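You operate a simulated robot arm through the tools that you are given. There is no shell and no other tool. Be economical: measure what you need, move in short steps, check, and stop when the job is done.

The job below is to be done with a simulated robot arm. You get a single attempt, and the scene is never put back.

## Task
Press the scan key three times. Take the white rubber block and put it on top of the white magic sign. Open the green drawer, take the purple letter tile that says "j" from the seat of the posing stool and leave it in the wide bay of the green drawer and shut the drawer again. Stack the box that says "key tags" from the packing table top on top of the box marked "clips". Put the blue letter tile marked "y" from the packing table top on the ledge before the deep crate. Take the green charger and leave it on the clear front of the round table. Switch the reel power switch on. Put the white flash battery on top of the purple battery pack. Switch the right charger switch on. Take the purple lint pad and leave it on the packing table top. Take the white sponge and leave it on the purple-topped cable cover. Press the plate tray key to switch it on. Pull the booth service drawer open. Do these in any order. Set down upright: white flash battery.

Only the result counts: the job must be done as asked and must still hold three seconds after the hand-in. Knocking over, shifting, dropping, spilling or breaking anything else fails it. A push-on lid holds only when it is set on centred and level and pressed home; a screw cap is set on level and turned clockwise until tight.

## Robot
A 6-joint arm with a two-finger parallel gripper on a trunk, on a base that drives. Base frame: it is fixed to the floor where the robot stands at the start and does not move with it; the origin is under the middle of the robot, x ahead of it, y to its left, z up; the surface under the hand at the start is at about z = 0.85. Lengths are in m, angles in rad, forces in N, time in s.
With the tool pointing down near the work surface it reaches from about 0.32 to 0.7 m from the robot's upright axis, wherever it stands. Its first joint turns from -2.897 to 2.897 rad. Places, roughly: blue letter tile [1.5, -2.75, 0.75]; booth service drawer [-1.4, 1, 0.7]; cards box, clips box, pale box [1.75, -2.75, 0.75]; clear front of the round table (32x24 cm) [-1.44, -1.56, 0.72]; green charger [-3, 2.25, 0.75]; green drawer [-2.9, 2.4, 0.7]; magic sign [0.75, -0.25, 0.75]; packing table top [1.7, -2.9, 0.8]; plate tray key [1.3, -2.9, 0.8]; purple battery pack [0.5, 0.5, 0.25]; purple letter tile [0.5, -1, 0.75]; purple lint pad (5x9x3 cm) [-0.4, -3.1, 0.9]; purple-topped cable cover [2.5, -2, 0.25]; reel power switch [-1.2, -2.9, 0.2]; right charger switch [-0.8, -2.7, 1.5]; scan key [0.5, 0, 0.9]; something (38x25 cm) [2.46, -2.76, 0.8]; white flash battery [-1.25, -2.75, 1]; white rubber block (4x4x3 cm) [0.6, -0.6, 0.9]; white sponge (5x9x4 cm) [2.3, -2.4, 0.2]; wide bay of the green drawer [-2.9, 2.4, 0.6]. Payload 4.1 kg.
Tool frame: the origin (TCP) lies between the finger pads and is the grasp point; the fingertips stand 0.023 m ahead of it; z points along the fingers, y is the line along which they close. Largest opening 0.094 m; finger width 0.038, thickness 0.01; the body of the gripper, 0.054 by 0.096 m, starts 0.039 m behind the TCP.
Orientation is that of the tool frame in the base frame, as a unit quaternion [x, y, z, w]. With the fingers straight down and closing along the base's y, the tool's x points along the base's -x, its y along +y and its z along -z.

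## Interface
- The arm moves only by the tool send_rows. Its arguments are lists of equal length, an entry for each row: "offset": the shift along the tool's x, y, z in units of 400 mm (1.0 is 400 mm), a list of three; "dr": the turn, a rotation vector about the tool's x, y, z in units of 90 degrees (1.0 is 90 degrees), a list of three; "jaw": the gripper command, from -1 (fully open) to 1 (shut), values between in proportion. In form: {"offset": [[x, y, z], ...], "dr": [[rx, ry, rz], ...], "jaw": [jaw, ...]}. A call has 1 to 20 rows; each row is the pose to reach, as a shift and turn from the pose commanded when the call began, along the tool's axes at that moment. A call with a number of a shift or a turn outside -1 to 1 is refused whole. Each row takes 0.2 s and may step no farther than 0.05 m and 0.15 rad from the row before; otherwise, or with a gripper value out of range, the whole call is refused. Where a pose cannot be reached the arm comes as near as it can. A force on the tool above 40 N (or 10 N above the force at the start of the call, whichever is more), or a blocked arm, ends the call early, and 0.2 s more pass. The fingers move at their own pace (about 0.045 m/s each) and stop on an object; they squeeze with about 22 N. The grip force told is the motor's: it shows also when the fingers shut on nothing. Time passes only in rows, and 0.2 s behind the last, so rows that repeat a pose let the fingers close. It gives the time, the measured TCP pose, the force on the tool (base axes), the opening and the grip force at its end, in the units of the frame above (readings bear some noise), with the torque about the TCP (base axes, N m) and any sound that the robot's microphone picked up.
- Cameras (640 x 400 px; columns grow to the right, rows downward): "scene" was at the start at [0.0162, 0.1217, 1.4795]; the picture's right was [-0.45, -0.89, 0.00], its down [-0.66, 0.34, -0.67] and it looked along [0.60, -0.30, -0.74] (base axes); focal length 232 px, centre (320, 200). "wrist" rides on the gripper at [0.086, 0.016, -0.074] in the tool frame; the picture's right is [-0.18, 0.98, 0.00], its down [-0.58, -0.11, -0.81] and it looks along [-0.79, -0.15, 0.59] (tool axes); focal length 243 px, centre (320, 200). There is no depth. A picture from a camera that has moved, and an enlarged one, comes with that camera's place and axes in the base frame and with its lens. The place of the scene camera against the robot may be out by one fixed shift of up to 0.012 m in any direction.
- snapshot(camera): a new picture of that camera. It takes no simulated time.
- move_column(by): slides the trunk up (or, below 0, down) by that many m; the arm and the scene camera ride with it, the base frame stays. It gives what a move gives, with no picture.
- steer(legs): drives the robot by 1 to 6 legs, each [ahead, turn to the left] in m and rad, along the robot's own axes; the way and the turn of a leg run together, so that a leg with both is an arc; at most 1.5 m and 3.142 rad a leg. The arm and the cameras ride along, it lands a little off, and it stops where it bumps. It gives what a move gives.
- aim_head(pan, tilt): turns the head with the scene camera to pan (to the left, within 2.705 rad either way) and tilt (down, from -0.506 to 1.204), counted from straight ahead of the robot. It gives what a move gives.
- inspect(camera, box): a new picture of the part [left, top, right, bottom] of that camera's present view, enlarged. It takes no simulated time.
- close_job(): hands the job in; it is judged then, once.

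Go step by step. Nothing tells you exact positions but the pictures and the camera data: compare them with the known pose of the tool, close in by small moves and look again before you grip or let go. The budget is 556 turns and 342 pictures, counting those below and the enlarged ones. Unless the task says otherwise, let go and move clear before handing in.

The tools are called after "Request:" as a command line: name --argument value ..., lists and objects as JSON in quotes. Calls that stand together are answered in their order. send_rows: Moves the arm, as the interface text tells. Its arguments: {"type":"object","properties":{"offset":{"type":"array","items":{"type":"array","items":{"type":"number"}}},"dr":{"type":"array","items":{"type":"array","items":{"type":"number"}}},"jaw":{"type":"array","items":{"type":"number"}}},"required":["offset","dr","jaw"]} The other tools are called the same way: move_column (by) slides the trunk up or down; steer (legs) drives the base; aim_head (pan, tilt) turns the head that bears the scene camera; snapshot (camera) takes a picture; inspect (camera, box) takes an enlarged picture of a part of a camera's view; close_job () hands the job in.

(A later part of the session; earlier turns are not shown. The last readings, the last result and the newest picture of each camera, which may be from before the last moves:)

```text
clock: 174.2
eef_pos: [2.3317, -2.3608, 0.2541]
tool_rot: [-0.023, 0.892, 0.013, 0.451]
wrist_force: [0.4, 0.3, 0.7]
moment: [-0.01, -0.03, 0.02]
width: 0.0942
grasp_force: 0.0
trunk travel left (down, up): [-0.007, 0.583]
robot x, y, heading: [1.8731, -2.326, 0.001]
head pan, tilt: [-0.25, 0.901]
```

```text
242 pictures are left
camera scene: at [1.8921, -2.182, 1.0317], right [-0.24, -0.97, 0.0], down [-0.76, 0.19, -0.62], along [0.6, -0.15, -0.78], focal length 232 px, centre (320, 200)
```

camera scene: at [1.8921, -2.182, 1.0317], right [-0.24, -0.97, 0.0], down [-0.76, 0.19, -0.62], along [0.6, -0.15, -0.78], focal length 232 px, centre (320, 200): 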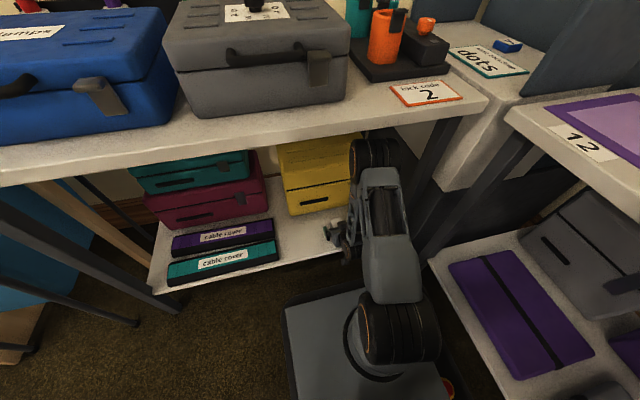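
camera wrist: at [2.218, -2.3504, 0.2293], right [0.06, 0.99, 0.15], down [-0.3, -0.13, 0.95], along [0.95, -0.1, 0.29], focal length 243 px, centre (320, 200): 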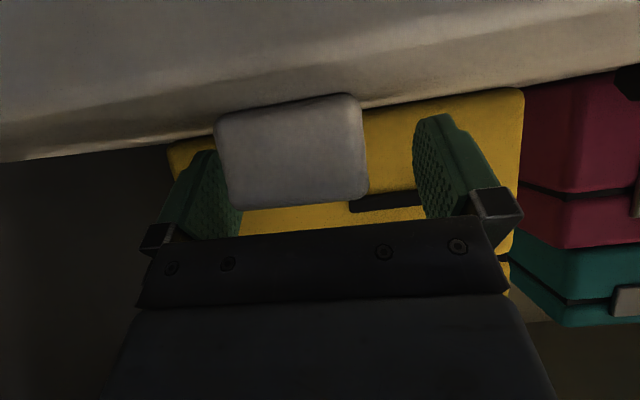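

Sponge is ~1 cm to the -y side; I recentre and close.

Request:
send_rows --offset '[[0, -0.015, 0], [0, -0.028, 0], [0, -0.028, 0], [0, -0.028, 0], [0, -0.028, 0], [0, -0.028, 0]]' --dr '[[0, 0, 0], [0, 0, 0], [0, 0, 0], [0, 0, 0], [0, 0, 0], [0, 0, 0]]' --jaw '[-1, -1, 1, 1, 1, 1]'

Request:
snapshot --camera "wrist"

```text
clock: 175.6
eef_pos: [2.3312, -2.3718, 0.2537]
tool_rot: [-0.022, 0.892, 0.012, 0.451]
wrist_force: [1.5, 0.8, 0.8]
moment: [-0.01, -0.03, 0.02]
width: 0.0495
grasp_force: 21.7
trunk travel left (down, up): [-0.007, 0.583]
robot x, y, heading: [1.8735, -2.3175, 0.003]
head pan, tilt: [-0.25, 0.901]
```

```text
241 pictures are left
camera wrist: at [2.2182, -2.3609, 0.229], right [0.06, 0.99, 0.15], down [-0.3, -0.13, 0.95], along [0.95, -0.1, 0.29], focal length 243 px, centre (320, 200)
```

wrist: 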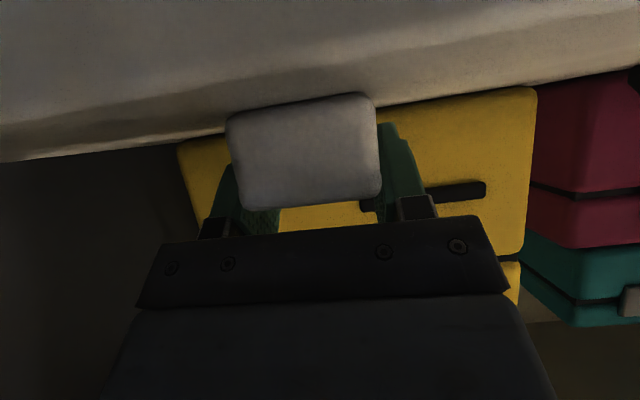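

Gripped. I lift slightly, then drive the base straight back out.

Request:
send_rows --offset '[[-0.012, 0, -0.009], [-0.03, 0, -0.022]]' --dr '[[0, 0, 0], [0, 0, 0]]' --jaw '[1, 1]'

```text
clock: 176.2
eef_pos: [2.3311, -2.3716, 0.2688]
tool_rot: [-0.022, 0.892, 0.013, 0.451]
wrist_force: [0.6, 0.3, -0.4]
moment: [0.01, 0.01, 0.02]
width: 0.0497
grasp_force: 22.1
trunk travel left (down, up): [-0.007, 0.583]
robot x, y, heading: [1.8756, -2.3217, 0.002]
head pan, tilt: [-0.25, 0.901]
```

Request:
steer --legs '[[-0.22, 0]]'

Request:
snapshot --camera "wrist"

Request:
snapshot --camera "scene"

```text
clock: 177.9
eef_pos: [2.1122, -2.3721, 0.2681]
tool_rot: [-0.021, 0.892, 0.012, 0.451]
wrist_force: [0.0, 0.2, -0.8]
moment: [0.02, 0.03, -0.02]
width: 0.0496
grasp_force: 21.7
trunk travel left (down, up): [-0.007, 0.583]
robot x, y, heading: [1.6522, -2.3218, 0.003]
head pan, tilt: [-0.25, 0.901]
```

```text
240 pictures are left
camera wrist: at [1.9993, -2.3616, 0.2438], right [0.06, 0.99, 0.15], down [-0.3, -0.13, 0.95], along [0.95, -0.1, 0.29], focal length 243 px, centre (320, 200)
```

wrist: 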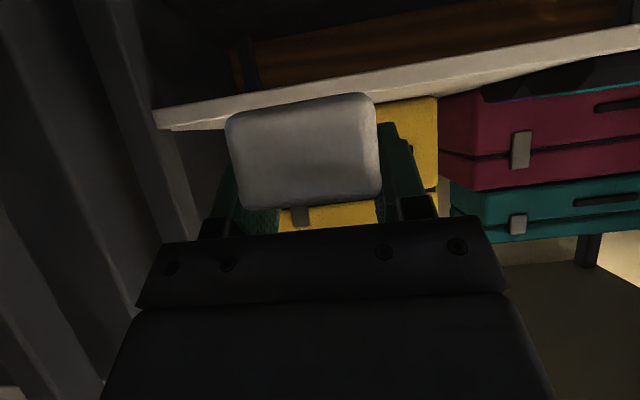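

```text
239 pictures are left
camera scene: at [1.6732, -2.1829, 1.0314], right [-0.24, -0.97, 0.0], down [-0.76, 0.19, -0.62], along [0.6, -0.15, -0.78], focal length 232 px, centre (320, 200)
```

scene: 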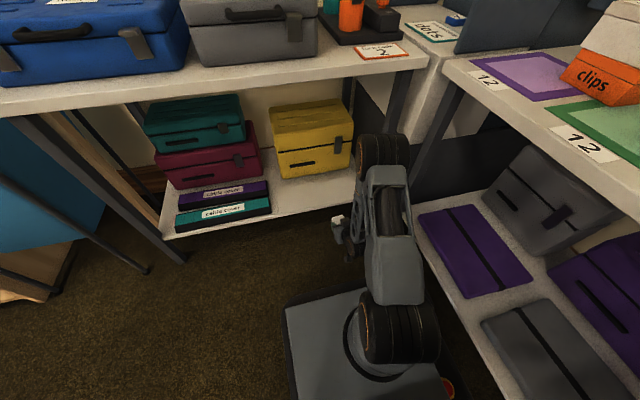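

The sponge is out. Now I measure the purple-topped cover's size and height.

Request:
inspect --camera "scene" --box '[130, 80, 360, 250]'

```text
2.35 times, centred on (245, 165) of scene
camera zoom: at [1.6732, -2.1829, 1.0314], right [-0.24, -0.97, 0.0], down [-0.76, 0.19, -0.62], along [0.6, -0.15, -0.78], focal length 547 px, centre (496, 282)
```

zoom: 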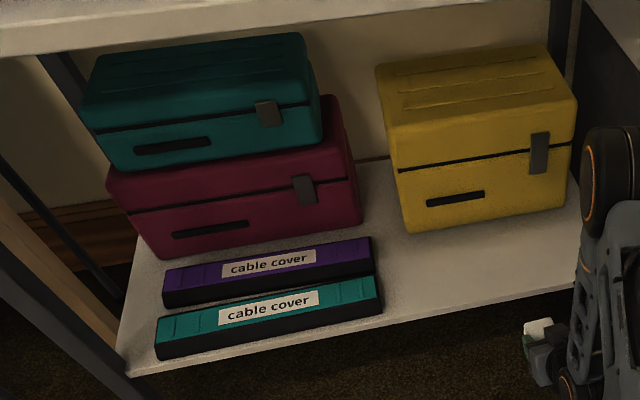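

The purple cover's top spans x 2.365–2.43, y -2.12…-1.745, z≈0.257. I'll place the sponge at about (2.397,-2.04), so I shift the base sideways.

Request:
steer --legs '[[0, 1.571], [0.31, 0], [0, -1.571]]'

Request:
aim_head --pan 0.2 --tilt 0.8

Request:
snapshot --camera "scene"

Request:
snapshot --camera "wrist"

```text
clock: 187.6
eef_pos: [2.1055, -2.0528, 0.2699]
tool_rot: [-0.032, 0.892, 0.017, 0.45]
wrist_force: [-0.6, -0.1, -0.5]
moment: [0.02, -0.02, -0.01]
width: 0.0497
grasp_force: 22.2
trunk travel left (down, up): [-0.007, 0.583]
robot x, y, heading: [1.6446, -2.0059, 0.024]
head pan, tilt: [-0.25, 0.901]
```

```text
clock: 188.5
eef_pos: [2.105, -2.0521, 0.2693]
tool_rot: [-0.032, 0.892, 0.017, 0.451]
wrist_force: [0.5, -0.2, 0.3]
moment: [0.0, 0.0, 0.01]
width: 0.0496
grasp_force: 22.3
trunk travel left (down, up): [-0.007, 0.583]
robot x, y, heading: [1.6465, -2.0118, 0.026]
head pan, tilt: [0.201, 0.799]
```

```text
237 pictures are left
camera scene: at [1.6675, -1.8358, 1.0392], right [0.22, -0.97, 0.0], down [-0.7, -0.16, -0.7], along [0.68, 0.16, -0.72], focal length 232 px, centre (320, 200)
```

scene: 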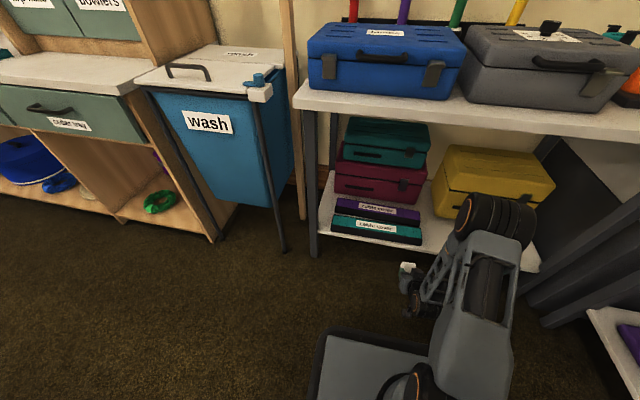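

```text
236 pictures are left
camera wrist: at [1.9927, -2.045, 0.2438], right [0.04, 0.99, 0.15], down [-0.29, -0.13, 0.95], along [0.95, -0.08, 0.29], focal length 243 px, centre (320, 200)
```

wrist: 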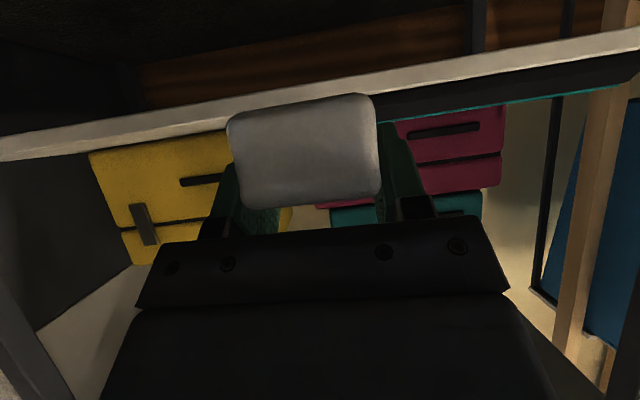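

I raise and extend the arm while still outside, to lower the elbow, then check.

Request:
send_rows --offset '[[-0.08, 0.02, 0.025], [-0.16, 0.05, 0.05], [-0.246, 0.07, 0.075]]' --dr '[[0, 0, 0], [0, 0, 0], [0, 0, 0]]' --jaw '[1, 1, 1]'

Request:
snapshot --camera "scene"

```text
clock: 189.3
eef_pos: [2.185, -2.0193, 0.3301]
tool_rot: [-0.033, 0.892, 0.019, 0.45]
wrist_force: [0.5, -0.4, 0.0]
moment: [-0.03, -0.02, -0.04]
width: 0.0495
grasp_force: 22.2
trunk travel left (down, up): [-0.007, 0.583]
robot x, y, heading: [1.6474, -2.0044, 0.026]
head pan, tilt: [0.201, 0.799]
```

```text
235 pictures are left
camera scene: at [1.6676, -1.8357, 1.0392], right [0.22, -0.97, 0.0], down [-0.7, -0.16, -0.7], along [0.68, 0.16, -0.72], focal length 232 px, centre (320, 200)
```

scene: 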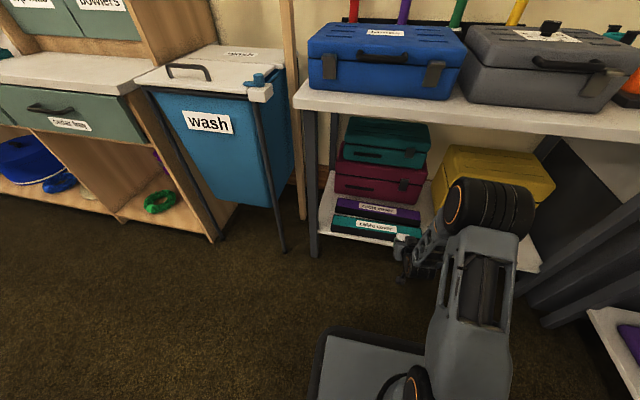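

Request:
send_rows --offset '[[-0.015, 0, 0.08], [-0.03, 0, 0.165]]' --dr '[[0, 0, 0], [0, 0, 0]]' --jaw '[1, 1]'

Request:
inspect --camera "scene" --box '[310, 90, 570, 310]'

```text
clock: 189.9
eef_pos: [2.2461, -2.0144, 0.3004]
tool_rot: [-0.032, 0.892, 0.017, 0.45]
wrist_force: [-0.6, 0.3, -0.4]
moment: [0.03, -0.01, -0.03]
width: 0.0495
grasp_force: 22.1
trunk travel left (down, up): [-0.007, 0.583]
robot x, y, heading: [1.6453, -2.0087, 0.025]
head pan, tilt: [0.201, 0.799]
```

```text
1.82 times, centred on (440, 200) of scene
camera zoom: at [1.6674, -1.8357, 1.0393], right [0.22, -0.97, 0.0], down [-0.7, -0.16, -0.7], along [0.68, 0.16, -0.72], focal length 423 px, centre (102, 200)
```

zoom: 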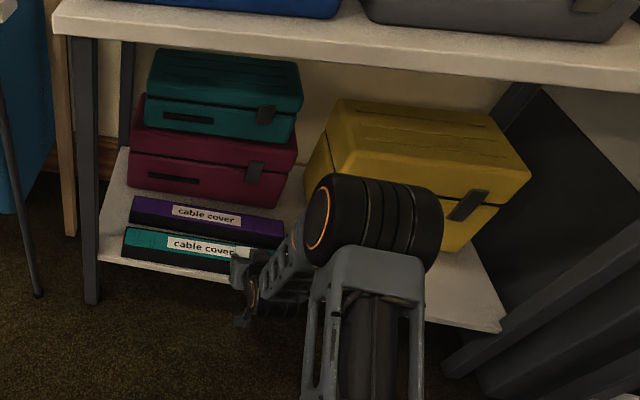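

Request:
send_rows --offset '[[-0.03, 0, -0.022]]' --dr '[[0, 0, 0]]' --jaw '[1]'

Request:
steer --legs '[[0.135, 0]]'

Request:
inspect --camera "scene" --box '[310, 90, 570, 310]'

Request:
snapshot --camera "wrist"

```text
clock: 190.3
eef_pos: [2.2461, -2.013, 0.3146]
tool_rot: [-0.033, 0.892, 0.018, 0.451]
wrist_force: [0.4, -0.1, 0.2]
moment: [0.02, -0.04, -0.02]
width: 0.0492
grasp_force: 22.2
trunk travel left (down, up): [-0.007, 0.583]
robot x, y, heading: [1.6479, -2.0082, 0.027]
head pan, tilt: [0.201, 0.799]
```

```text
clock: 191.6
eef_pos: [2.3812, -2.0106, 0.3155]
tool_rot: [-0.033, 0.892, 0.018, 0.45]
wrist_force: [-0.3, -0.8, -0.4]
moment: [0.02, 0.01, 0.01]
width: 0.0493
grasp_force: 22.0
trunk travel left (down, up): [-0.007, 0.583]
robot x, y, heading: [1.7804, -2.0064, 0.025]
head pan, tilt: [0.201, 0.799]
```

```text
1.82 times, centred on (440, 200) of scene
camera zoom: at [1.8026, -1.8324, 1.0393], right [0.22, -0.97, 0.0], down [-0.7, -0.16, -0.7], along [0.68, 0.16, -0.72], focal length 423 px, centre (102, 200)
```

zoom: 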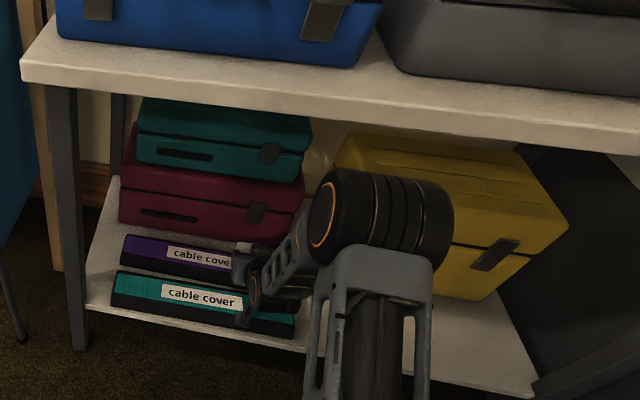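

```text
232 pictures are left
camera wrist: at [2.2683, -2.0033, 0.2901], right [0.04, 0.99, 0.15], down [-0.29, -0.13, 0.95], along [0.95, -0.08, 0.29], focal length 243 px, centre (320, 200)
```

wrist: 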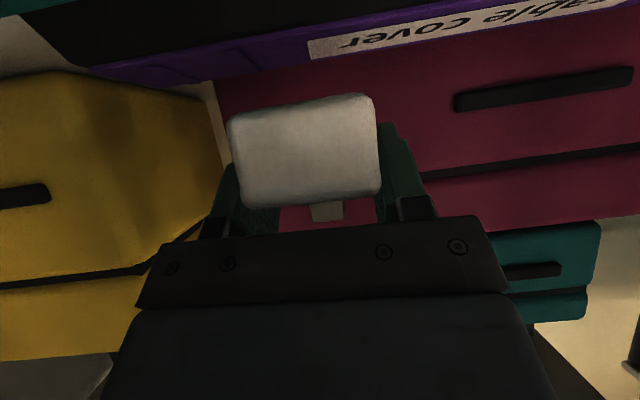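

Sponge is over the cover's mid (x≈2.398). I lower gently.

Request:
send_rows --offset '[[0.022, 0, 0.016], [0.044, 0, 0.033], [0.048, 0, 0.036]]' --dr '[[0, 0, 0], [0, 0, 0], [0, 0, 0]]' --jaw '[1, 1, 1]'

Request:
snapshot --camera "wrist"

```text
clock: 192.4
eef_pos: [2.3815, -2.0102, 0.2906]
tool_rot: [-0.031, 0.892, 0.016, 0.451]
wrist_force: [-0.2, 0.2, -0.7]
moment: [-0.01, -0.01, -0.01]
width: 0.0495
grasp_force: 22.6
trunk travel left (down, up): [-0.007, 0.583]
robot x, y, heading: [1.784, -2.0042, 0.027]
head pan, tilt: [0.201, 0.799]
```

```text
231 pictures are left
camera wrist: at [2.2686, -2.003, 0.2665], right [0.04, 0.99, 0.15], down [-0.29, -0.13, 0.95], along [0.95, -0.08, 0.29], focal length 243 px, centre (320, 200)
```

wrist: 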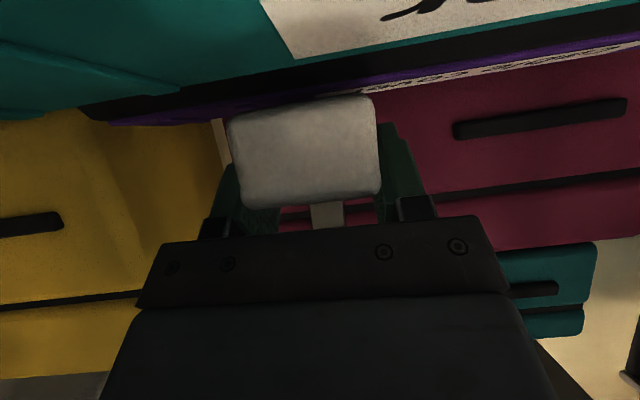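

Request:
send_rows --offset '[[0.004, 0, 0.003], [0.008, 0, 0.006], [0.012, 0, 0.009]]' --dr '[[0, 0, 0], [0, 0, 0], [0, 0, 0]]' --jaw '[1, 1, 1]'

```text
clock: 193.2
eef_pos: [2.3816, -2.0117, 0.2853]
tool_rot: [-0.032, 0.892, 0.018, 0.45]
wrist_force: [-0.3, -0.8, -0.6]
moment: [-0.01, -0.01, 0.03]
width: 0.0497
grasp_force: 21.8
trunk travel left (down, up): [-0.007, 0.583]
robot x, y, heading: [1.7809, -2.0068, 0.021]
head pan, tilt: [0.201, 0.799]
```

Request:
send_rows --offset '[[0.004, 0, 0.003], [0.008, 0, 0.006]]' --dr '[[0, 0, 0], [0, 0, 0]]' --jaw '[1, 1]'

Request:
snapshot --camera "wrist"

```text
clock: 193.8
eef_pos: [2.3801, -2.0129, 0.2813]
tool_rot: [-0.032, 0.892, 0.017, 0.45]
wrist_force: [-3.9, -0.7, 4.4]
moment: [-0.01, 0.05, 0.0]
width: 0.0495
grasp_force: 21.7
trunk travel left (down, up): [-0.007, 0.583]
robot x, y, heading: [1.7831, -2.0048, 0.029]
head pan, tilt: [0.201, 0.799]
```

```text
230 pictures are left
camera wrist: at [2.2688, -2.0035, 0.2569], right [0.04, 0.99, 0.15], down [-0.3, -0.13, 0.95], along [0.95, -0.08, 0.29], focal length 243 px, centre (320, 200)
```

wrist: 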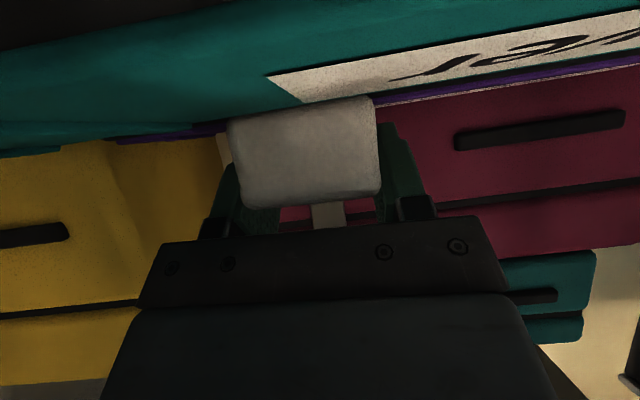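

Contact made. I open gently and check the sponge stays.

Request:
send_rows --offset '[[0, 0, 0], [0, 0, 0], [0, 0, 0], [0, 0, 0]]' --dr '[[0, 0, 0], [0, 0, 0], [0, 0, 0], [0, 0, 0]]' --jaw '[-0.3, -0.6, -0.8, -0.8]'

Request:
snapshot --camera "wrist"

```text
clock: 194.8
eef_pos: [2.3825, -2.0108, 0.2811]
tool_rot: [-0.032, 0.892, 0.017, 0.45]
wrist_force: [0.0, 0.3, -0.5]
moment: [-0.01, 0.02, -0.04]
width: 0.0847
grasp_force: 0.1
trunk travel left (down, up): [-0.007, 0.583]
robot x, y, heading: [1.7812, -2.0041, 0.02]
head pan, tilt: [0.201, 0.799]
```

```text
229 pictures are left
camera wrist: at [2.2688, -2.0035, 0.2565], right [0.04, 0.99, 0.15], down [-0.29, -0.13, 0.95], along [0.95, -0.08, 0.29], focal length 243 px, centre (320, 200)
```

wrist: 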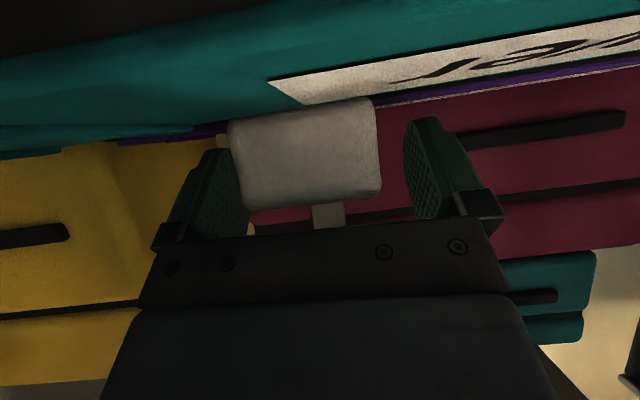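

Request:
send_rows --offset '[[-0.02, 0, -0.015], [-0.035, 0, -0.028]]' --dr '[[0, 0, 0], [0, 0, 0]]' --jaw '[-0.9, -0.9]'

Request:
steer --legs '[[-0.25, 0]]'

Request:
inspect --camera "scene" --box '[310, 90, 570, 310]'

Request:
snapshot --camera "wrist"

```text
clock: 195.4
eef_pos: [2.3799, -2.0129, 0.3]
tool_rot: [-0.032, 0.892, 0.018, 0.45]
wrist_force: [1.0, 0.0, 0.0]
moment: [-0.04, 0.03, 0.0]
width: 0.0897
grasp_force: 0.1
trunk travel left (down, up): [-0.007, 0.583]
robot x, y, heading: [1.7809, -2.0066, 0.031]
head pan, tilt: [0.201, 0.799]
```

```text
clock: 197.3
eef_pos: [2.1308, -2.0193, 0.2996]
tool_rot: [-0.031, 0.892, 0.017, 0.451]
wrist_force: [0.0, 0.0, 0.6]
moment: [-0.03, -0.01, 0.01]
width: 0.0896
grasp_force: 0.1
trunk travel left (down, up): [-0.007, 0.583]
robot x, y, heading: [1.5305, -2.0122, 0.022]
head pan, tilt: [0.201, 0.799]
```

```text
1.82 times, centred on (440, 200) of scene
camera zoom: at [1.5527, -1.8384, 1.0393], right [0.22, -0.97, 0.0], down [-0.7, -0.16, -0.7], along [0.68, 0.16, -0.72], focal length 423 px, centre (102, 200)
```

zoom: 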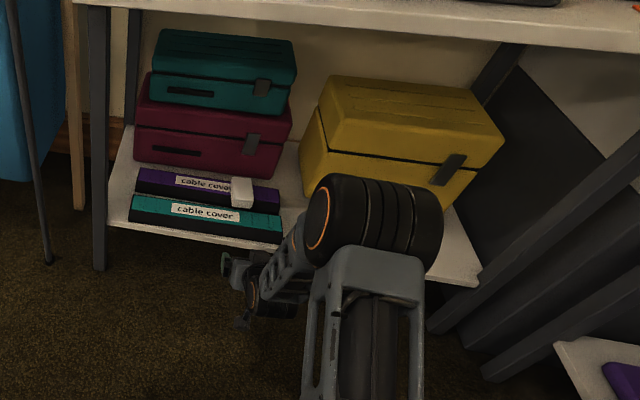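

```text
227 pictures are left
camera wrist: at [2.0182, -2.0105, 0.2747], right [0.04, 0.99, 0.15], down [-0.29, -0.13, 0.95], along [0.95, -0.08, 0.29], focal length 243 px, centre (320, 200)
```

wrist: 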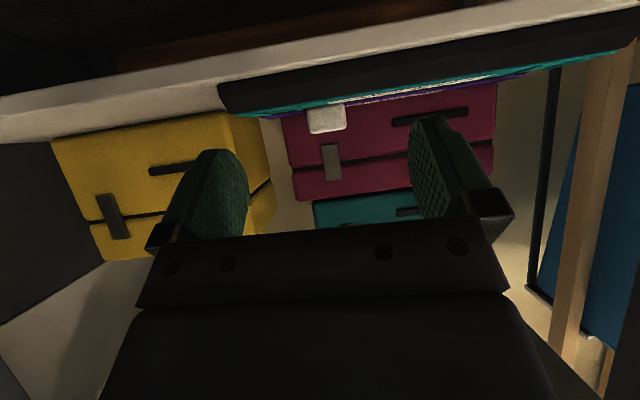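

The sponge rests on the purple-topped cover. I raise the trunk, level the hand, and head for the plate tray key.

Request:
move_column --by 0.44

Request:
send_rows --offset '[[0, 0, -0.05], [0, 0, -0.1], [0, 0, -0.15], [0, 0, -0.2], [0, 0, -0.25], [0, 0, -0.3], [0.05, 0, -0.35], [0.1, 0, -0.4]]' --dr '[[0, 0.08, 0], [0, 0.16, 0], [0, 0.24, 0], [0, 0.32, 0], [0, 0.4, 0], [0, 0.48, 0], [0, 0.54, 0], [0, 0.595, 0]]' --jaw '[1, 1, 1, 1, 1, 1, 1, 1]'

Request:
snapshot --camera "scene"

```text
refused: 0.44 is not a number from -0.4 to 0.4
```

```text
clock: 199.1
eef_pos: [1.9886, -2.0337, 0.3487]
tool_rot: [-0.038, 0.997, 0.036, 0.062]
wrist_force: [0.0, -0.7, 0.3]
moment: [0.02, -0.01, 0.01]
width: 0.0
grasp_force: 22.0
out of reach, approached as far as the arm can: row 4, 5, 6, 7, 8
trunk travel left (down, up): [-0.007, 0.583]
robot x, y, heading: [1.5338, -2.0136, 0.024]
head pan, tilt: [0.201, 0.799]
```

```text
226 pictures are left
camera scene: at [1.5527, -1.8384, 1.0393], right [0.22, -0.97, 0.0], down [-0.7, -0.16, -0.7], along [0.68, 0.16, -0.72], focal length 232 px, centre (320, 200)
```

scene: 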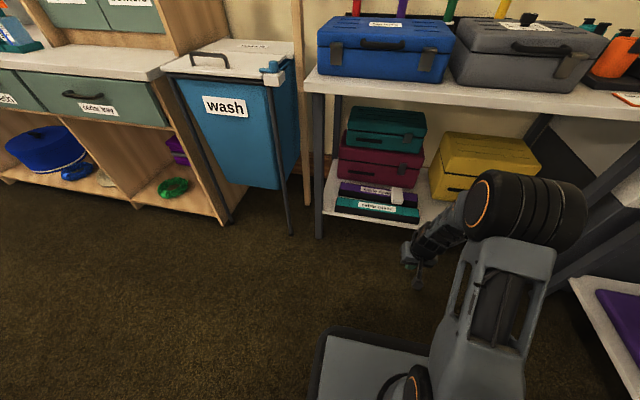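

Request:
move_column --by 0.4

```text
clock: 202.9
eef_pos: [1.9905, -2.0334, 0.7484]
tool_rot: [-0.04, 0.997, 0.037, 0.062]
wrist_force: [-0.1, 0.8, 0.5]
moment: [0.03, 0.02, 0.02]
width: 0.0
grasp_force: 22.0
trunk travel left (down, up): [-0.407, 0.183]
robot x, y, heading: [1.5336, -2.0126, 0.022]
head pan, tilt: [0.201, 0.799]
```

Request:
send_rows --offset '[[0, 0, -0.1], [0, 0, -0.2], [0, 0, -0.3], [0.02, 0, -0.4], [0.04, 0, -0.5], [0.08, 0, -0.6], [0.12, 0, -0.7], [0.16, 0, -0.8]]' --dr '[[0.022, 0.04, 0], [0.0438, 0.0806, 0], [0.0438, 0.0806, 0], [0.0438, 0.0806, 0], [0.0438, 0.0806, 0], [0.0438, 0.0806, 0], [0.0438, 0.0806, 0], [0.0438, 0.0806, 0]]' --jaw '[1, 1, 1, 1, 1, 1, 1, 1]'

```text
clock: 204.7
eef_pos: [1.8913, -2.0634, 1.0243]
tool_rot: [-0.038, 0.991, 0.115, 0.059]
wrist_force: [-0.4, -0.6, 0.2]
moment: [-0.02, 0.0, -0.02]
width: 0.0003
grasp_force: 22.6
out of reach, approached as far as the arm can: row 1, 2, 3, 4, 5, 6, 7, 8
trunk travel left (down, up): [-0.407, 0.183]
robot x, y, heading: [1.5311, -2.008, 0.024]
head pan, tilt: [0.201, 0.799]
```

Request:
steer --legs '[[0, -1.842], [0.25, 0], [0, 0.247]]'

Request:
aim_head --pan -0.1 --tilt 0.8

Request:
snapshot --camera "scene"

```text
clock: 211.8
eef_pos: [1.4022, -2.6169, 1.0228]
tool_rot: [0.686, 0.716, 0.038, 0.123]
wrist_force: [1.0, 0.2, 0.7]
moment: [-0.01, 0.02, 0.0]
width: 0.0001
grasp_force: 21.9
trunk travel left (down, up): [-0.407, 0.183]
robot x, y, heading: [1.4679, -2.255, -1.58]
head pan, tilt: [0.201, 0.799]
```

```text
clock: 212.6
eef_pos: [1.4027, -2.6166, 1.0232]
tool_rot: [0.686, 0.716, 0.038, 0.123]
wrist_force: [-0.1, 0.1, -0.5]
moment: [-0.02, 0.0, -0.02]
width: 0.0001
grasp_force: 22.2
trunk travel left (down, up): [-0.407, 0.183]
robot x, y, heading: [1.4676, -2.257, -1.582]
head pan, tilt: [-0.099, 0.799]
```

```text
225 pictures are left
camera scene: at [1.6308, -2.2891, 1.4393], right [-0.99, 0.11, 0.0], down [0.08, 0.71, -0.7], along [-0.08, -0.69, -0.72], focal length 232 px, centre (320, 200)
```

scene: 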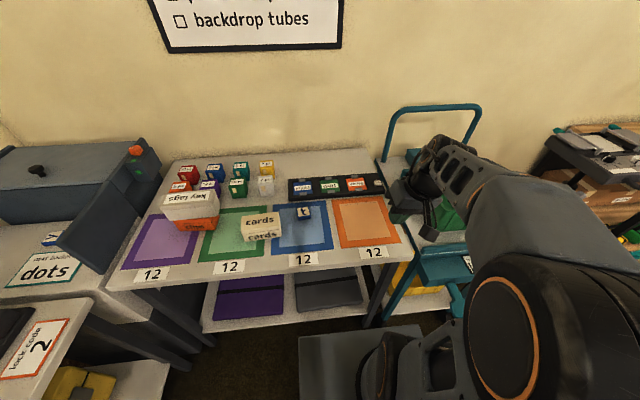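

I level the hand and move to view the tray key at about (1.32,-2.95).

Request:
send_rows --offset '[[-0.06, -0.03, -0.02], [-0.12, -0.06, -0.04], [-0.19, -0.09, -0.06], [-0.26, -0.105, -0.06]]' --dr '[[0.045, 0.025, 0], [0.09, 0.05, 0], [0.1435, 0.08, 0], [0.1435, 0.08, 0]]' --jaw '[1, 1, 1, 1]'

Request:
snapshot --camera "wrist"

```text
clock: 213.6
eef_pos: [1.361, -2.7114, 1.0157]
tool_rot: [0.687, 0.715, 0.034, 0.124]
wrist_force: [0.7, -0.5, -0.2]
moment: [-0.01, 0.0, -0.01]
width: 0.0
grasp_force: 22.2
out of reach, approached as far as the arm can: row 1, 2, 3, 4
trunk travel left (down, up): [-0.407, 0.183]
robot x, y, heading: [1.4669, -2.259, -1.58]
head pan, tilt: [-0.099, 0.799]
```

```text
224 pictures are left
camera wrist: at [1.3575, -2.6159, 1.0797], right [0.96, -0.13, 0.24], down [-0.27, -0.48, 0.83], along [0.01, -0.87, -0.5], focal length 243 px, centre (320, 200)
```

wrist: 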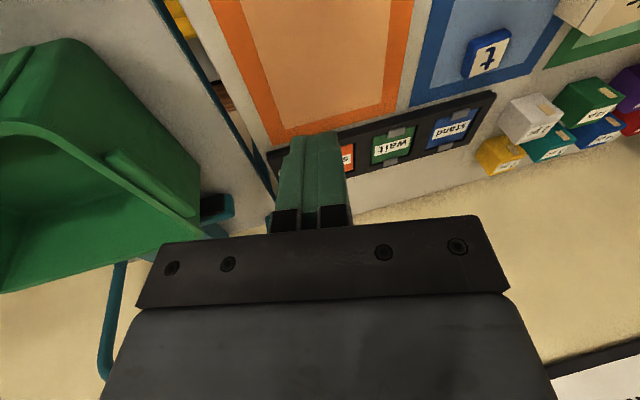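

The orientation did not change, so perhaps a joint sits at its limit. I test single small turns.

Request:
send_rows --offset '[[0, 0, 0]]' --dr '[[0.05, 0, 0]]' --jaw '[1]'

Request:
send_rows --offset '[[0, 0, 0]]' --dr '[[0, 0.05, 0]]' --jaw '[1]'

Request:
send_rows --offset '[[0, 0, -0.05]]' --dr '[[0, 0, 0.05]]' --jaw '[1]'

Request:
snapshot --camera "scene"

```text
clock: 214.0
eef_pos: [1.3612, -2.7109, 1.0162]
tool_rot: [0.686, 0.716, 0.034, 0.125]
wrist_force: [-0.5, -0.5, -0.4]
moment: [0.0, 0.02, -0.03]
width: 0.0
grasp_force: 22.0
out of reach, approached as far as the arm can: row 1
trunk travel left (down, up): [-0.407, 0.183]
robot x, y, heading: [1.4663, -2.2568, -1.581]
head pan, tilt: [-0.099, 0.799]
```

```text
clock: 214.4
eef_pos: [1.3644, -2.71, 1.0101]
tool_rot: [0.683, 0.718, 0.066, 0.115]
wrist_force: [-0.8, 0.1, -0.6]
moment: [-0.03, 0.02, 0.02]
width: 0.0001
grasp_force: 22.5
out of reach, approached as far as the arm can: row 1
trunk travel left (down, up): [-0.407, 0.183]
robot x, y, heading: [1.4674, -2.2604, -1.586]
head pan, tilt: [-0.099, 0.799]
```

```text
clock: 214.8
eef_pos: [1.3629, -2.7102, 1.0244]
tool_rot: [0.711, 0.69, 0.072, 0.114]
wrist_force: [0.3, 0.3, 1.1]
moment: [0.01, 0.02, 0.01]
width: 0.0
grasp_force: 22.4
out of reach, approached as far as the arm can: row 1
trunk travel left (down, up): [-0.407, 0.183]
robot x, y, heading: [1.4637, -2.2568, -1.586]
head pan, tilt: [-0.099, 0.799]
```

```text
223 pictures are left
camera scene: at [1.6306, -2.289, 1.4393], right [-0.99, 0.11, 0.0], down [0.08, 0.71, -0.7], along [-0.08, -0.69, -0.72], focal length 232 px, centre (320, 200)
```

scene: 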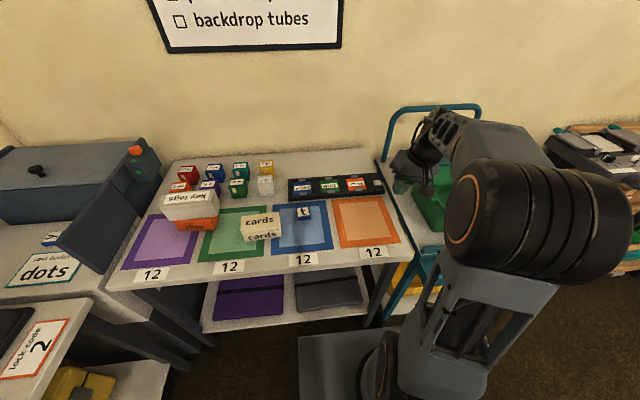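

The wrist seems stuck in a twisted posture. I tilt the hand forward first to get away from the limit.

Request:
send_rows --offset '[[0, 0, 0], [0, 0, 0], [0, 0, 0], [0, 0, 0]]' --dr '[[0.036, -0.075, 0], [0.072, -0.15, 0], [0.108, -0.226, 0], [0.144, -0.301, 0]]' --jaw '[1, 1, 1, 1]'

```text
clock: 215.8
eef_pos: [1.3496, -2.7051, 1.0182]
tool_rot: [0.711, 0.654, -0.18, 0.183]
wrist_force: [0.4, -0.5, -0.2]
moment: [0.01, -0.02, 0.0]
width: 0.0
grasp_force: 21.9
out of reach, approached as far as the arm can: row 1, 2, 3, 4
trunk travel left (down, up): [-0.407, 0.183]
robot x, y, heading: [1.4662, -2.2572, -1.586]
head pan, tilt: [-0.099, 0.799]
```

Request:
send_rows --offset '[[0, 0, -0.02], [0, 0, -0.04], [0, 0, -0.06], [0, 0, -0.08], [0, 0, -0.08]]' --dr '[[0, 0.08, 0], [0, 0.16, 0], [0, 0.24, 0], [0, 0.32, 0], [0, 0.333, 0]]' --jaw '[1, 1, 1, 1, 1]'

```text
clock: 217.0
eef_pos: [1.3554, -2.6862, 1.0114]
tool_rot: [0.731, 0.67, 0.046, 0.119]
wrist_force: [0.6, 0.0, 0.9]
moment: [0.01, 0.02, 0.03]
width: 0.0001
grasp_force: 22.2
out of reach, approached as far as the arm can: row 1, 2, 3, 4, 5
trunk travel left (down, up): [-0.407, 0.183]
robot x, y, heading: [1.4692, -2.2582, -1.582]
head pan, tilt: [-0.099, 0.799]
```

I suspect the forearm/flange roll joints are wound up. I try unwinding by yawing the hand one way and watching the residual lean.

Request:
send_rows --offset '[[0, 0, 0], [0, 0, 0], [0, 0, 0], [0, 0, 0], [0, 0, 0], [0, 0, 0]]' --dr '[[0, 0, -0.09], [0, 0, -0.18], [0, 0, -0.27], [0, 0, -0.36], [0, 0, -0.45], [0, 0, -0.54]]' --jaw '[1, 1, 1, 1, 1, 1]'

```text
clock: 218.4
eef_pos: [1.3567, -2.686, 1.0125]
tool_rot: [0.389, 0.912, -0.008, 0.128]
wrist_force: [-0.2, 0.1, 0.2]
moment: [0.0, 0.02, -0.02]
width: 0.0001
grasp_force: 21.8
trunk travel left (down, up): [-0.407, 0.183]
robot x, y, heading: [1.4651, -2.2607, -1.583]
head pan, tilt: [-0.099, 0.799]
```

That is within reach now. I level from this yaw.

Request:
send_rows --offset '[[0, 0, 0], [0, 0, 0], [0, 0, 0]]' --dr '[[0.02, 0.055, 0], [0.04, 0.11, 0], [0.055, 0.155, 0]]' --jaw '[1, 1, 1]'

```text
clock: 219.2
eef_pos: [1.3571, -2.6854, 1.0137]
tool_rot: [0.39, 0.912, -0.006, 0.128]
wrist_force: [-0.2, -0.2, 0.5]
moment: [0.02, -0.02, 0.02]
width: 0.0001
grasp_force: 22.4
out of reach, approached as far as the arm can: row 1, 2, 3
trunk travel left (down, up): [-0.407, 0.183]
robot x, y, heading: [1.4636, -2.2582, -1.586]
head pan, tilt: [-0.099, 0.799]
```

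The residual lean (0.25 rad) matches a forearm roll joint stuck just short of half a turn, i.e. the wrist has flipped. I'll tilt the hand in line with the forearm, roll it round, and level again.

Request:
send_rows --offset '[[0, 0, -0.03], [0, 0, -0.06], [0, 0, -0.06], [0, 0, -0.06], [0, 0, -0.06], [0, 0, -0.06], [0, 0, -0.06]]' --dr '[[0.08, -0.0275, 0], [0.16, -0.055, 0], [0.24, -0.0825, 0], [0.32, -0.11, 0], [0.4, -0.1375, 0], [0.48, -0.165, 0], [0.553, -0.192, 0]]' --jaw '[1, 1, 1, 1, 1, 1, 1]'

Request:
snapshot --camera "scene"

```text
clock: 220.8
eef_pos: [1.3528, -2.6834, 1.0355]
tool_rot: [0.402, 0.795, -0.447, 0.084]
wrist_force: [0.1, -0.6, -0.2]
moment: [-0.01, 0.0, 0.01]
width: 0.0
grasp_force: 22.0
trunk travel left (down, up): [-0.407, 0.183]
robot x, y, heading: [1.4668, -2.26, -1.583]
head pan, tilt: [-0.099, 0.799]
```

```text
222 pictures are left
camera scene: at [1.6307, -2.2891, 1.4393], right [-0.99, 0.11, 0.0], down [0.08, 0.71, -0.7], along [-0.08, -0.69, -0.72], focal length 232 px, centre (320, 200)
```

scene: 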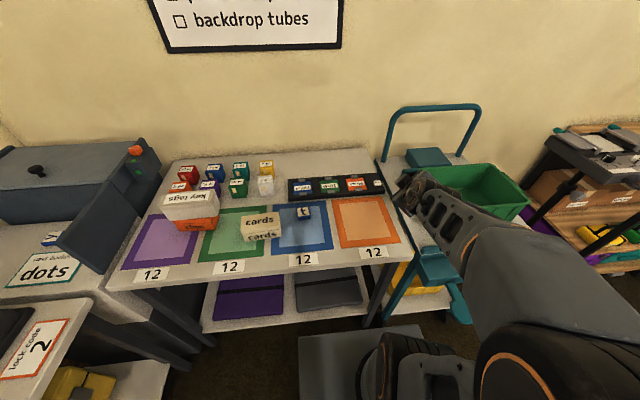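

Request:
send_rows --offset '[[0, 0, 0], [0, 0, 0], [0, 0, 0], [0, 0, 0], [0, 0, 0], [0, 0, 0], [0, 0, 0], [0, 0, 0], [0, 0, 0], [0, 0, 0], [0, 0, 0]]' --dr '[[0, 0, -0.09], [0, 0, -0.18], [0, 0, -0.27], [0, 0, -0.36], [0, 0, -0.45], [0, 0, -0.54], [0, 0, -0.63], [0, 0, -0.72], [0, 0, -0.81], [0, 0, -0.9], [0, 0, -0.99]]' --jaw '[1, 1, 1, 1, 1, 1, 1, 1, 1, 1, 1]'

```text
clock: 223.2
eef_pos: [1.3522, -2.6836, 1.0357]
tool_rot: [-0.272, 0.849, -0.376, -0.254]
wrist_force: [0.6, 0.3, -0.3]
moment: [-0.01, 0.02, -0.01]
width: 0.0
grasp_force: 21.8
trunk travel left (down, up): [-0.407, 0.183]
robot x, y, heading: [1.4693, -2.2578, -1.581]
head pan, tilt: [-0.099, 0.799]
```

Roll worked. Now level from here.

Request:
send_rows --offset '[[0, 0, 0], [0, 0, 0], [0, 0, 0], [0, 0, 0], [0, 0, 0], [0, 0, 0], [0, 0, 0]]' --dr '[[-0.055, -0.068, 0], [-0.11, -0.136, 0], [-0.165, -0.204, 0], [-0.22, -0.272, 0], [-0.275, -0.34, 0], [-0.325, -0.41, 0], [-0.37, -0.47, 0]]' --jaw '[1, 1, 1, 1, 1, 1, 1]'

```text
clock: 224.8
eef_pos: [1.3547, -2.6781, 0.9987]
tool_rot: [-0.302, 0.945, -0.095, 0.082]
wrist_force: [0.4, -0.4, 0.3]
moment: [0.04, 0.01, 0.02]
width: 0.0
grasp_force: 22.0
out of reach, approached as far as the arm can: row 1, 2, 3, 4, 5, 6, 7
trunk travel left (down, up): [-0.407, 0.183]
robot x, y, heading: [1.4664, -2.2594, -1.585]
head pan, tilt: [-0.099, 0.799]
```

The forearm is nearly horizontal here, so I must tilt the hand to nearly horizontal for the unwinding. I do that with a lift.

Request:
send_rows --offset '[[0, 0, -0.05], [0, 0, -0.1], [0, 0, -0.15], [0, 0, -0.2], [0, 0, -0.25], [0, 0, -0.3], [0, 0, -0.3], [0, 0, -0.3], [0, 0, -0.3], [0, 0, -0.3]]' --dr '[[0.053, 0.066, 0], [0.106, 0.132, 0], [0.158, 0.197, 0], [0.211, 0.263, 0], [0.264, 0.329, 0], [0.317, 0.394, 0], [0.37, 0.46, 0], [0.422, 0.526, 0], [0.475, 0.591, 0], [0.528, 0.657, 0]]' --jaw '[1, 1, 1, 1, 1, 1, 1, 1, 1, 1]'

Request:
snapshot --camera "scene"

```text
clock: 227.0
eef_pos: [1.3276, -2.6619, 1.1132]
tool_rot: [-0.162, 0.747, -0.584, -0.273]
wrist_force: [-0.2, 0.1, 0.0]
moment: [0.02, 0.0, -0.02]
width: 0.0001
grasp_force: 22.2
trunk travel left (down, up): [-0.407, 0.183]
robot x, y, heading: [1.4663, -2.2586, -1.587]
head pan, tilt: [-0.099, 0.799]
```

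```text
221 pictures are left
camera scene: at [1.6307, -2.2891, 1.4393], right [-0.99, 0.11, 0.0], down [0.08, 0.71, -0.7], along [-0.08, -0.69, -0.72], focal length 232 px, centre (320, 200)
```

scene: 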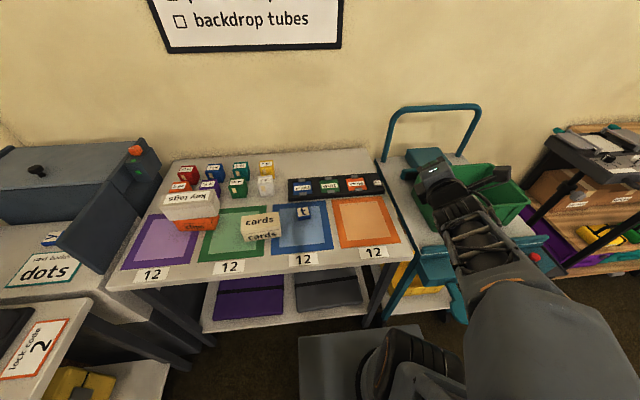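

Request:
send_rows --offset '[[0, 0, 0], [0, 0, 0], [0, 0, 0], [0, 0, 0], [0, 0, 0], [0, 0, 0], [0, 0, 0], [0, 0, 0], [0, 0, 0], [0, 0, 0], [0, 0, 0]]' --dr '[[-0.0645, -0.049, 0], [-0.129, -0.098, 0], [-0.193, -0.147, 0], [-0.258, -0.196, 0], [-0.322, -0.2455, 0], [-0.387, -0.2945, 0], [-0.451, -0.344, 0], [-0.516, -0.393, 0], [-0.58, -0.442, 0], [-0.645, -0.491, 0], [-0.709, -0.54, 0]]' --jaw '[1, 1, 1, 1, 1, 1, 1, 1, 1, 1, 1]'

Request:
snapshot --camera "scene"

```text
clock: 229.4
eef_pos: [1.3277, -2.662, 1.098]
tool_rot: [-0.21, 0.968, -0.097, 0.098]
wrist_force: [0.0, -0.3, 0.0]
moment: [0.01, 0.0, 0.0]
width: 0.0003
grasp_force: 22.0
out of reach, approached as far as the arm can: row 6, 7, 8, 9, 10, 11
trunk travel left (down, up): [-0.407, 0.183]
robot x, y, heading: [1.4679, -2.258, -1.587]
head pan, tilt: [-0.099, 0.799]
```

```text
220 pictures are left
camera scene: at [1.6312, -2.2896, 1.4392], right [-0.99, 0.11, 0.0], down [0.08, 0.71, -0.7], along [-0.08, -0.69, -0.72], focal length 232 px, centre (320, 200)
```

scene: 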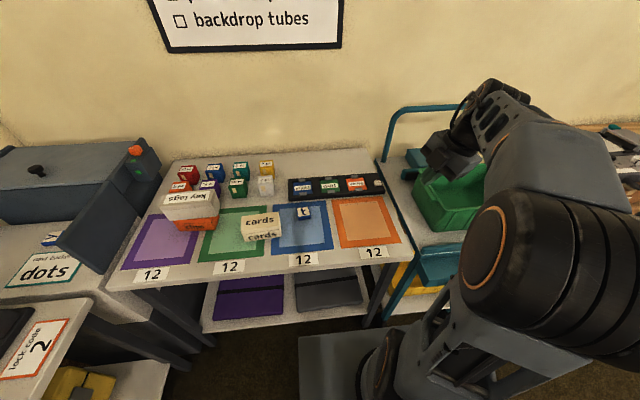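

Request:
send_rows --offset '[[0, 0, 0], [0, 0, 0], [0, 0, 0], [0, 0, 0], [0, 0, 0], [0, 0, 0], [0, 0, 0], [0, 0, 0], [0, 0, 0]]' --dr '[[0.0616, 0.0569, 0], [0.123, 0.1138, 0], [0.185, 0.171, 0], [0.246, 0.228, 0], [0.308, 0.2845, 0], [0.369, 0.341, 0], [0.431, 0.398, 0], [0.492, 0.455, 0], [0.554, 0.512, 0]]' --jaw '[1, 1, 1, 1, 1, 1, 1, 1, 1]'

Request:
inspect --camera "scene" --box '[380, 100, 640, 400]'

Request:
send_rows --offset '[[0, 0, 0], [0, 0, 0], [0, 0, 0], [0, 0, 0], [0, 0, 0], [0, 0, 0]]' --dr '[[0, 0, -0.09], [0, 0, -0.18], [0, 0, -0.27], [0, 0, -0.36], [0, 0, -0.45], [0, 0, -0.54]]' --jaw '[1, 1, 1, 1, 1, 1]'

Request:
inspect --camera "scene" --box '[380, 100, 640, 400]'

```text
clock: 231.4
eef_pos: [1.3283, -2.66, 1.0975]
tool_rot: [-0.098, 0.801, -0.556, -0.199]
wrist_force: [0.8, 0.7, -1.1]
moment: [-0.04, 0.02, 0.03]
width: 0.0
grasp_force: 22.1
trunk travel left (down, up): [-0.407, 0.183]
robot x, y, heading: [1.468, -2.2592, -1.579]
head pan, tilt: [-0.099, 0.799]
```

```text
1.33 times, centred on (510, 250) of scene
camera zoom: at [1.6307, -2.2891, 1.4393], right [-0.99, 0.11, 0.0], down [0.08, 0.71, -0.7], along [-0.08, -0.69, -0.72], focal length 310 px, centre (67, 133)
```

zoom: 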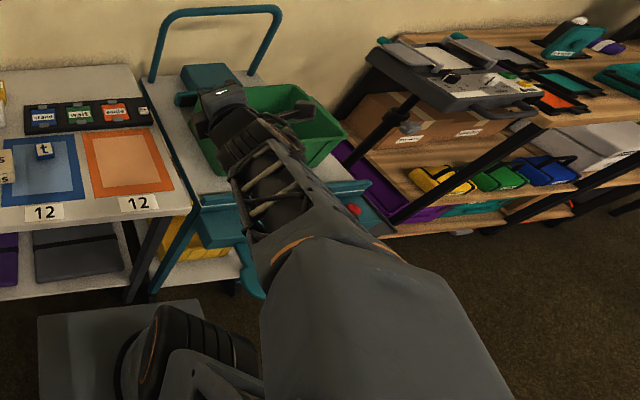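

```text
clock: 232.8
eef_pos: [1.3289, -2.6592, 1.0976]
tool_rot: [-0.419, 0.689, -0.426, -0.411]
wrist_force: [0.3, 1.0, -0.2]
moment: [0.0, -0.02, -0.01]
width: 0.0
grasp_force: 22.4
trunk travel left (down, up): [-0.407, 0.183]
robot x, y, heading: [1.4657, -2.2577, -1.582]
head pan, tilt: [-0.099, 0.799]
```

```text
1.33 times, centred on (510, 250) of scene
camera zoom: at [1.6307, -2.2891, 1.4393], right [-0.99, 0.11, 0.0], down [0.08, 0.71, -0.7], along [-0.08, -0.69, -0.72], focal length 310 px, centre (67, 133)
```

zoom: 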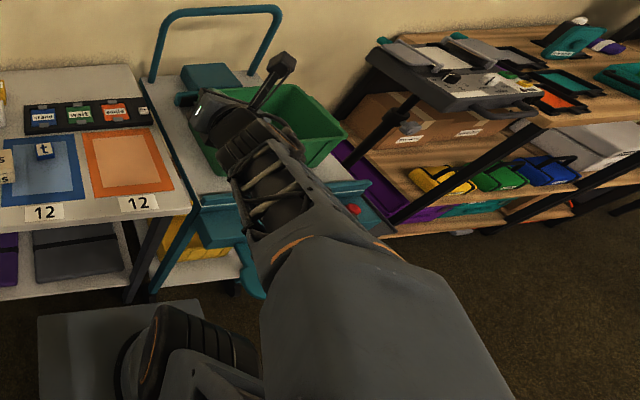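

The roll joint swings because the hand's direction isn't in the arm's own vertical plane. I align it into that plane, slightly above the forearm line, first.

Request:
send_rows --offset '[[0, 0, 0], [0, 0, 0], [0, 0, 0], [0, 0, 0]]' --dr '[[-0.016, 0.07, 0], [-0.033, 0.141, 0], [-0.049, 0.212, 0], [-0.049, 0.212, 0]]' --jaw '[1, 1, 1, 1]'

Request:
inspect --camera "scene" --box '[380, 100, 640, 400]'

```text
clock: 233.8
eef_pos: [1.3192, -2.6844, 1.1136]
tool_rot: [-0.326, 0.627, -0.462, -0.535]
wrist_force: [-0.5, -0.8, -0.2]
moment: [0.0, 0.01, 0.02]
width: 0.0
grasp_force: 22.4
out of reach, approached as far as the arm can: row 1, 2, 3, 4
trunk travel left (down, up): [-0.407, 0.183]
robot x, y, heading: [1.4673, -2.2565, -1.582]
head pan, tilt: [-0.099, 0.799]
```

```text
1.33 times, centred on (510, 250) of scene
camera zoom: at [1.6306, -2.2893, 1.4393], right [-0.99, 0.11, 0.0], down [0.08, 0.71, -0.7], along [-0.08, -0.69, -0.72], focal length 310 px, centre (67, 133)
```

zoom: 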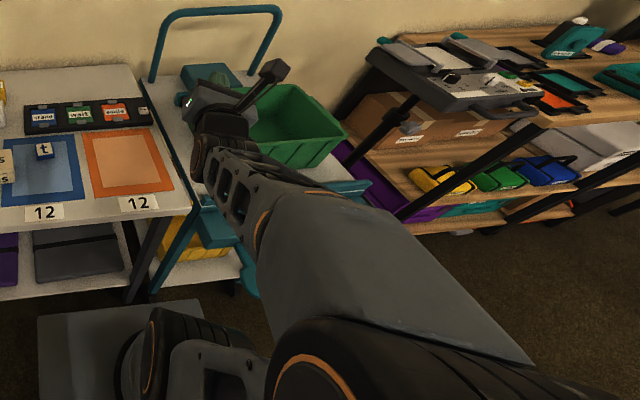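

I route the hand: first lean left of the arm plane, then point up in plane, then I'll bring it straight down.

Request:
send_rows --offset '[[0, 0, 0], [0, 0, 0], [0, 0, 0], [0, 0, 0], [0, 0, 0], [0, 0, 0], [0, 0, 0], [0, 0, 0]]' --dr '[[0.073, -0.017, 0], [0.145, -0.035, 0], [0.218, -0.052, 0], [0.188, 0.012, 0], [0.157, 0.077, 0], [0.127, 0.141, 0], [0.096, 0.206, 0], [0.066, 0.27, 0]]' --jaw '[1, 1, 1, 1, 1, 1, 1, 1]'

Request:
inspect --camera "scene" --box '[380, 100, 640, 400]'

```text
clock: 235.6
eef_pos: [1.3147, -2.6982, 1.1166]
tool_rot: [0.248, -0.476, 0.552, 0.638]
wrist_force: [0.7, 0.3, -0.7]
moment: [-0.01, -0.01, -0.03]
width: 0.0
grasp_force: 22.3
out of reach, approached as far as the arm can: row 5, 6, 7, 8
trunk travel left (down, up): [-0.407, 0.183]
robot x, y, heading: [1.4646, -2.2573, -1.586]
head pan, tilt: [-0.099, 0.799]
```

```text
1.33 times, centred on (510, 250) of scene
camera zoom: at [1.6307, -2.2891, 1.4393], right [-0.99, 0.11, 0.0], down [0.08, 0.71, -0.7], along [-0.08, -0.69, -0.72], focal length 310 px, centre (67, 133)
```

zoom: 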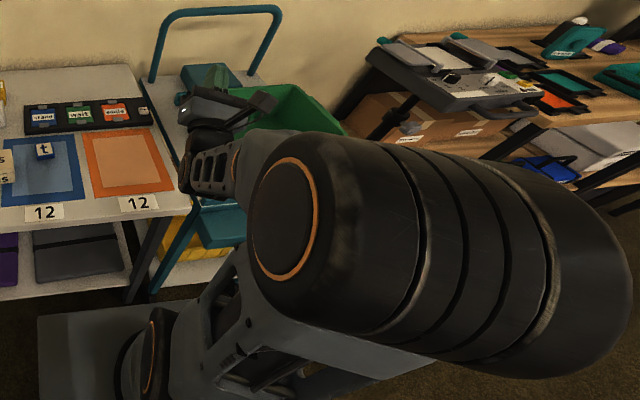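

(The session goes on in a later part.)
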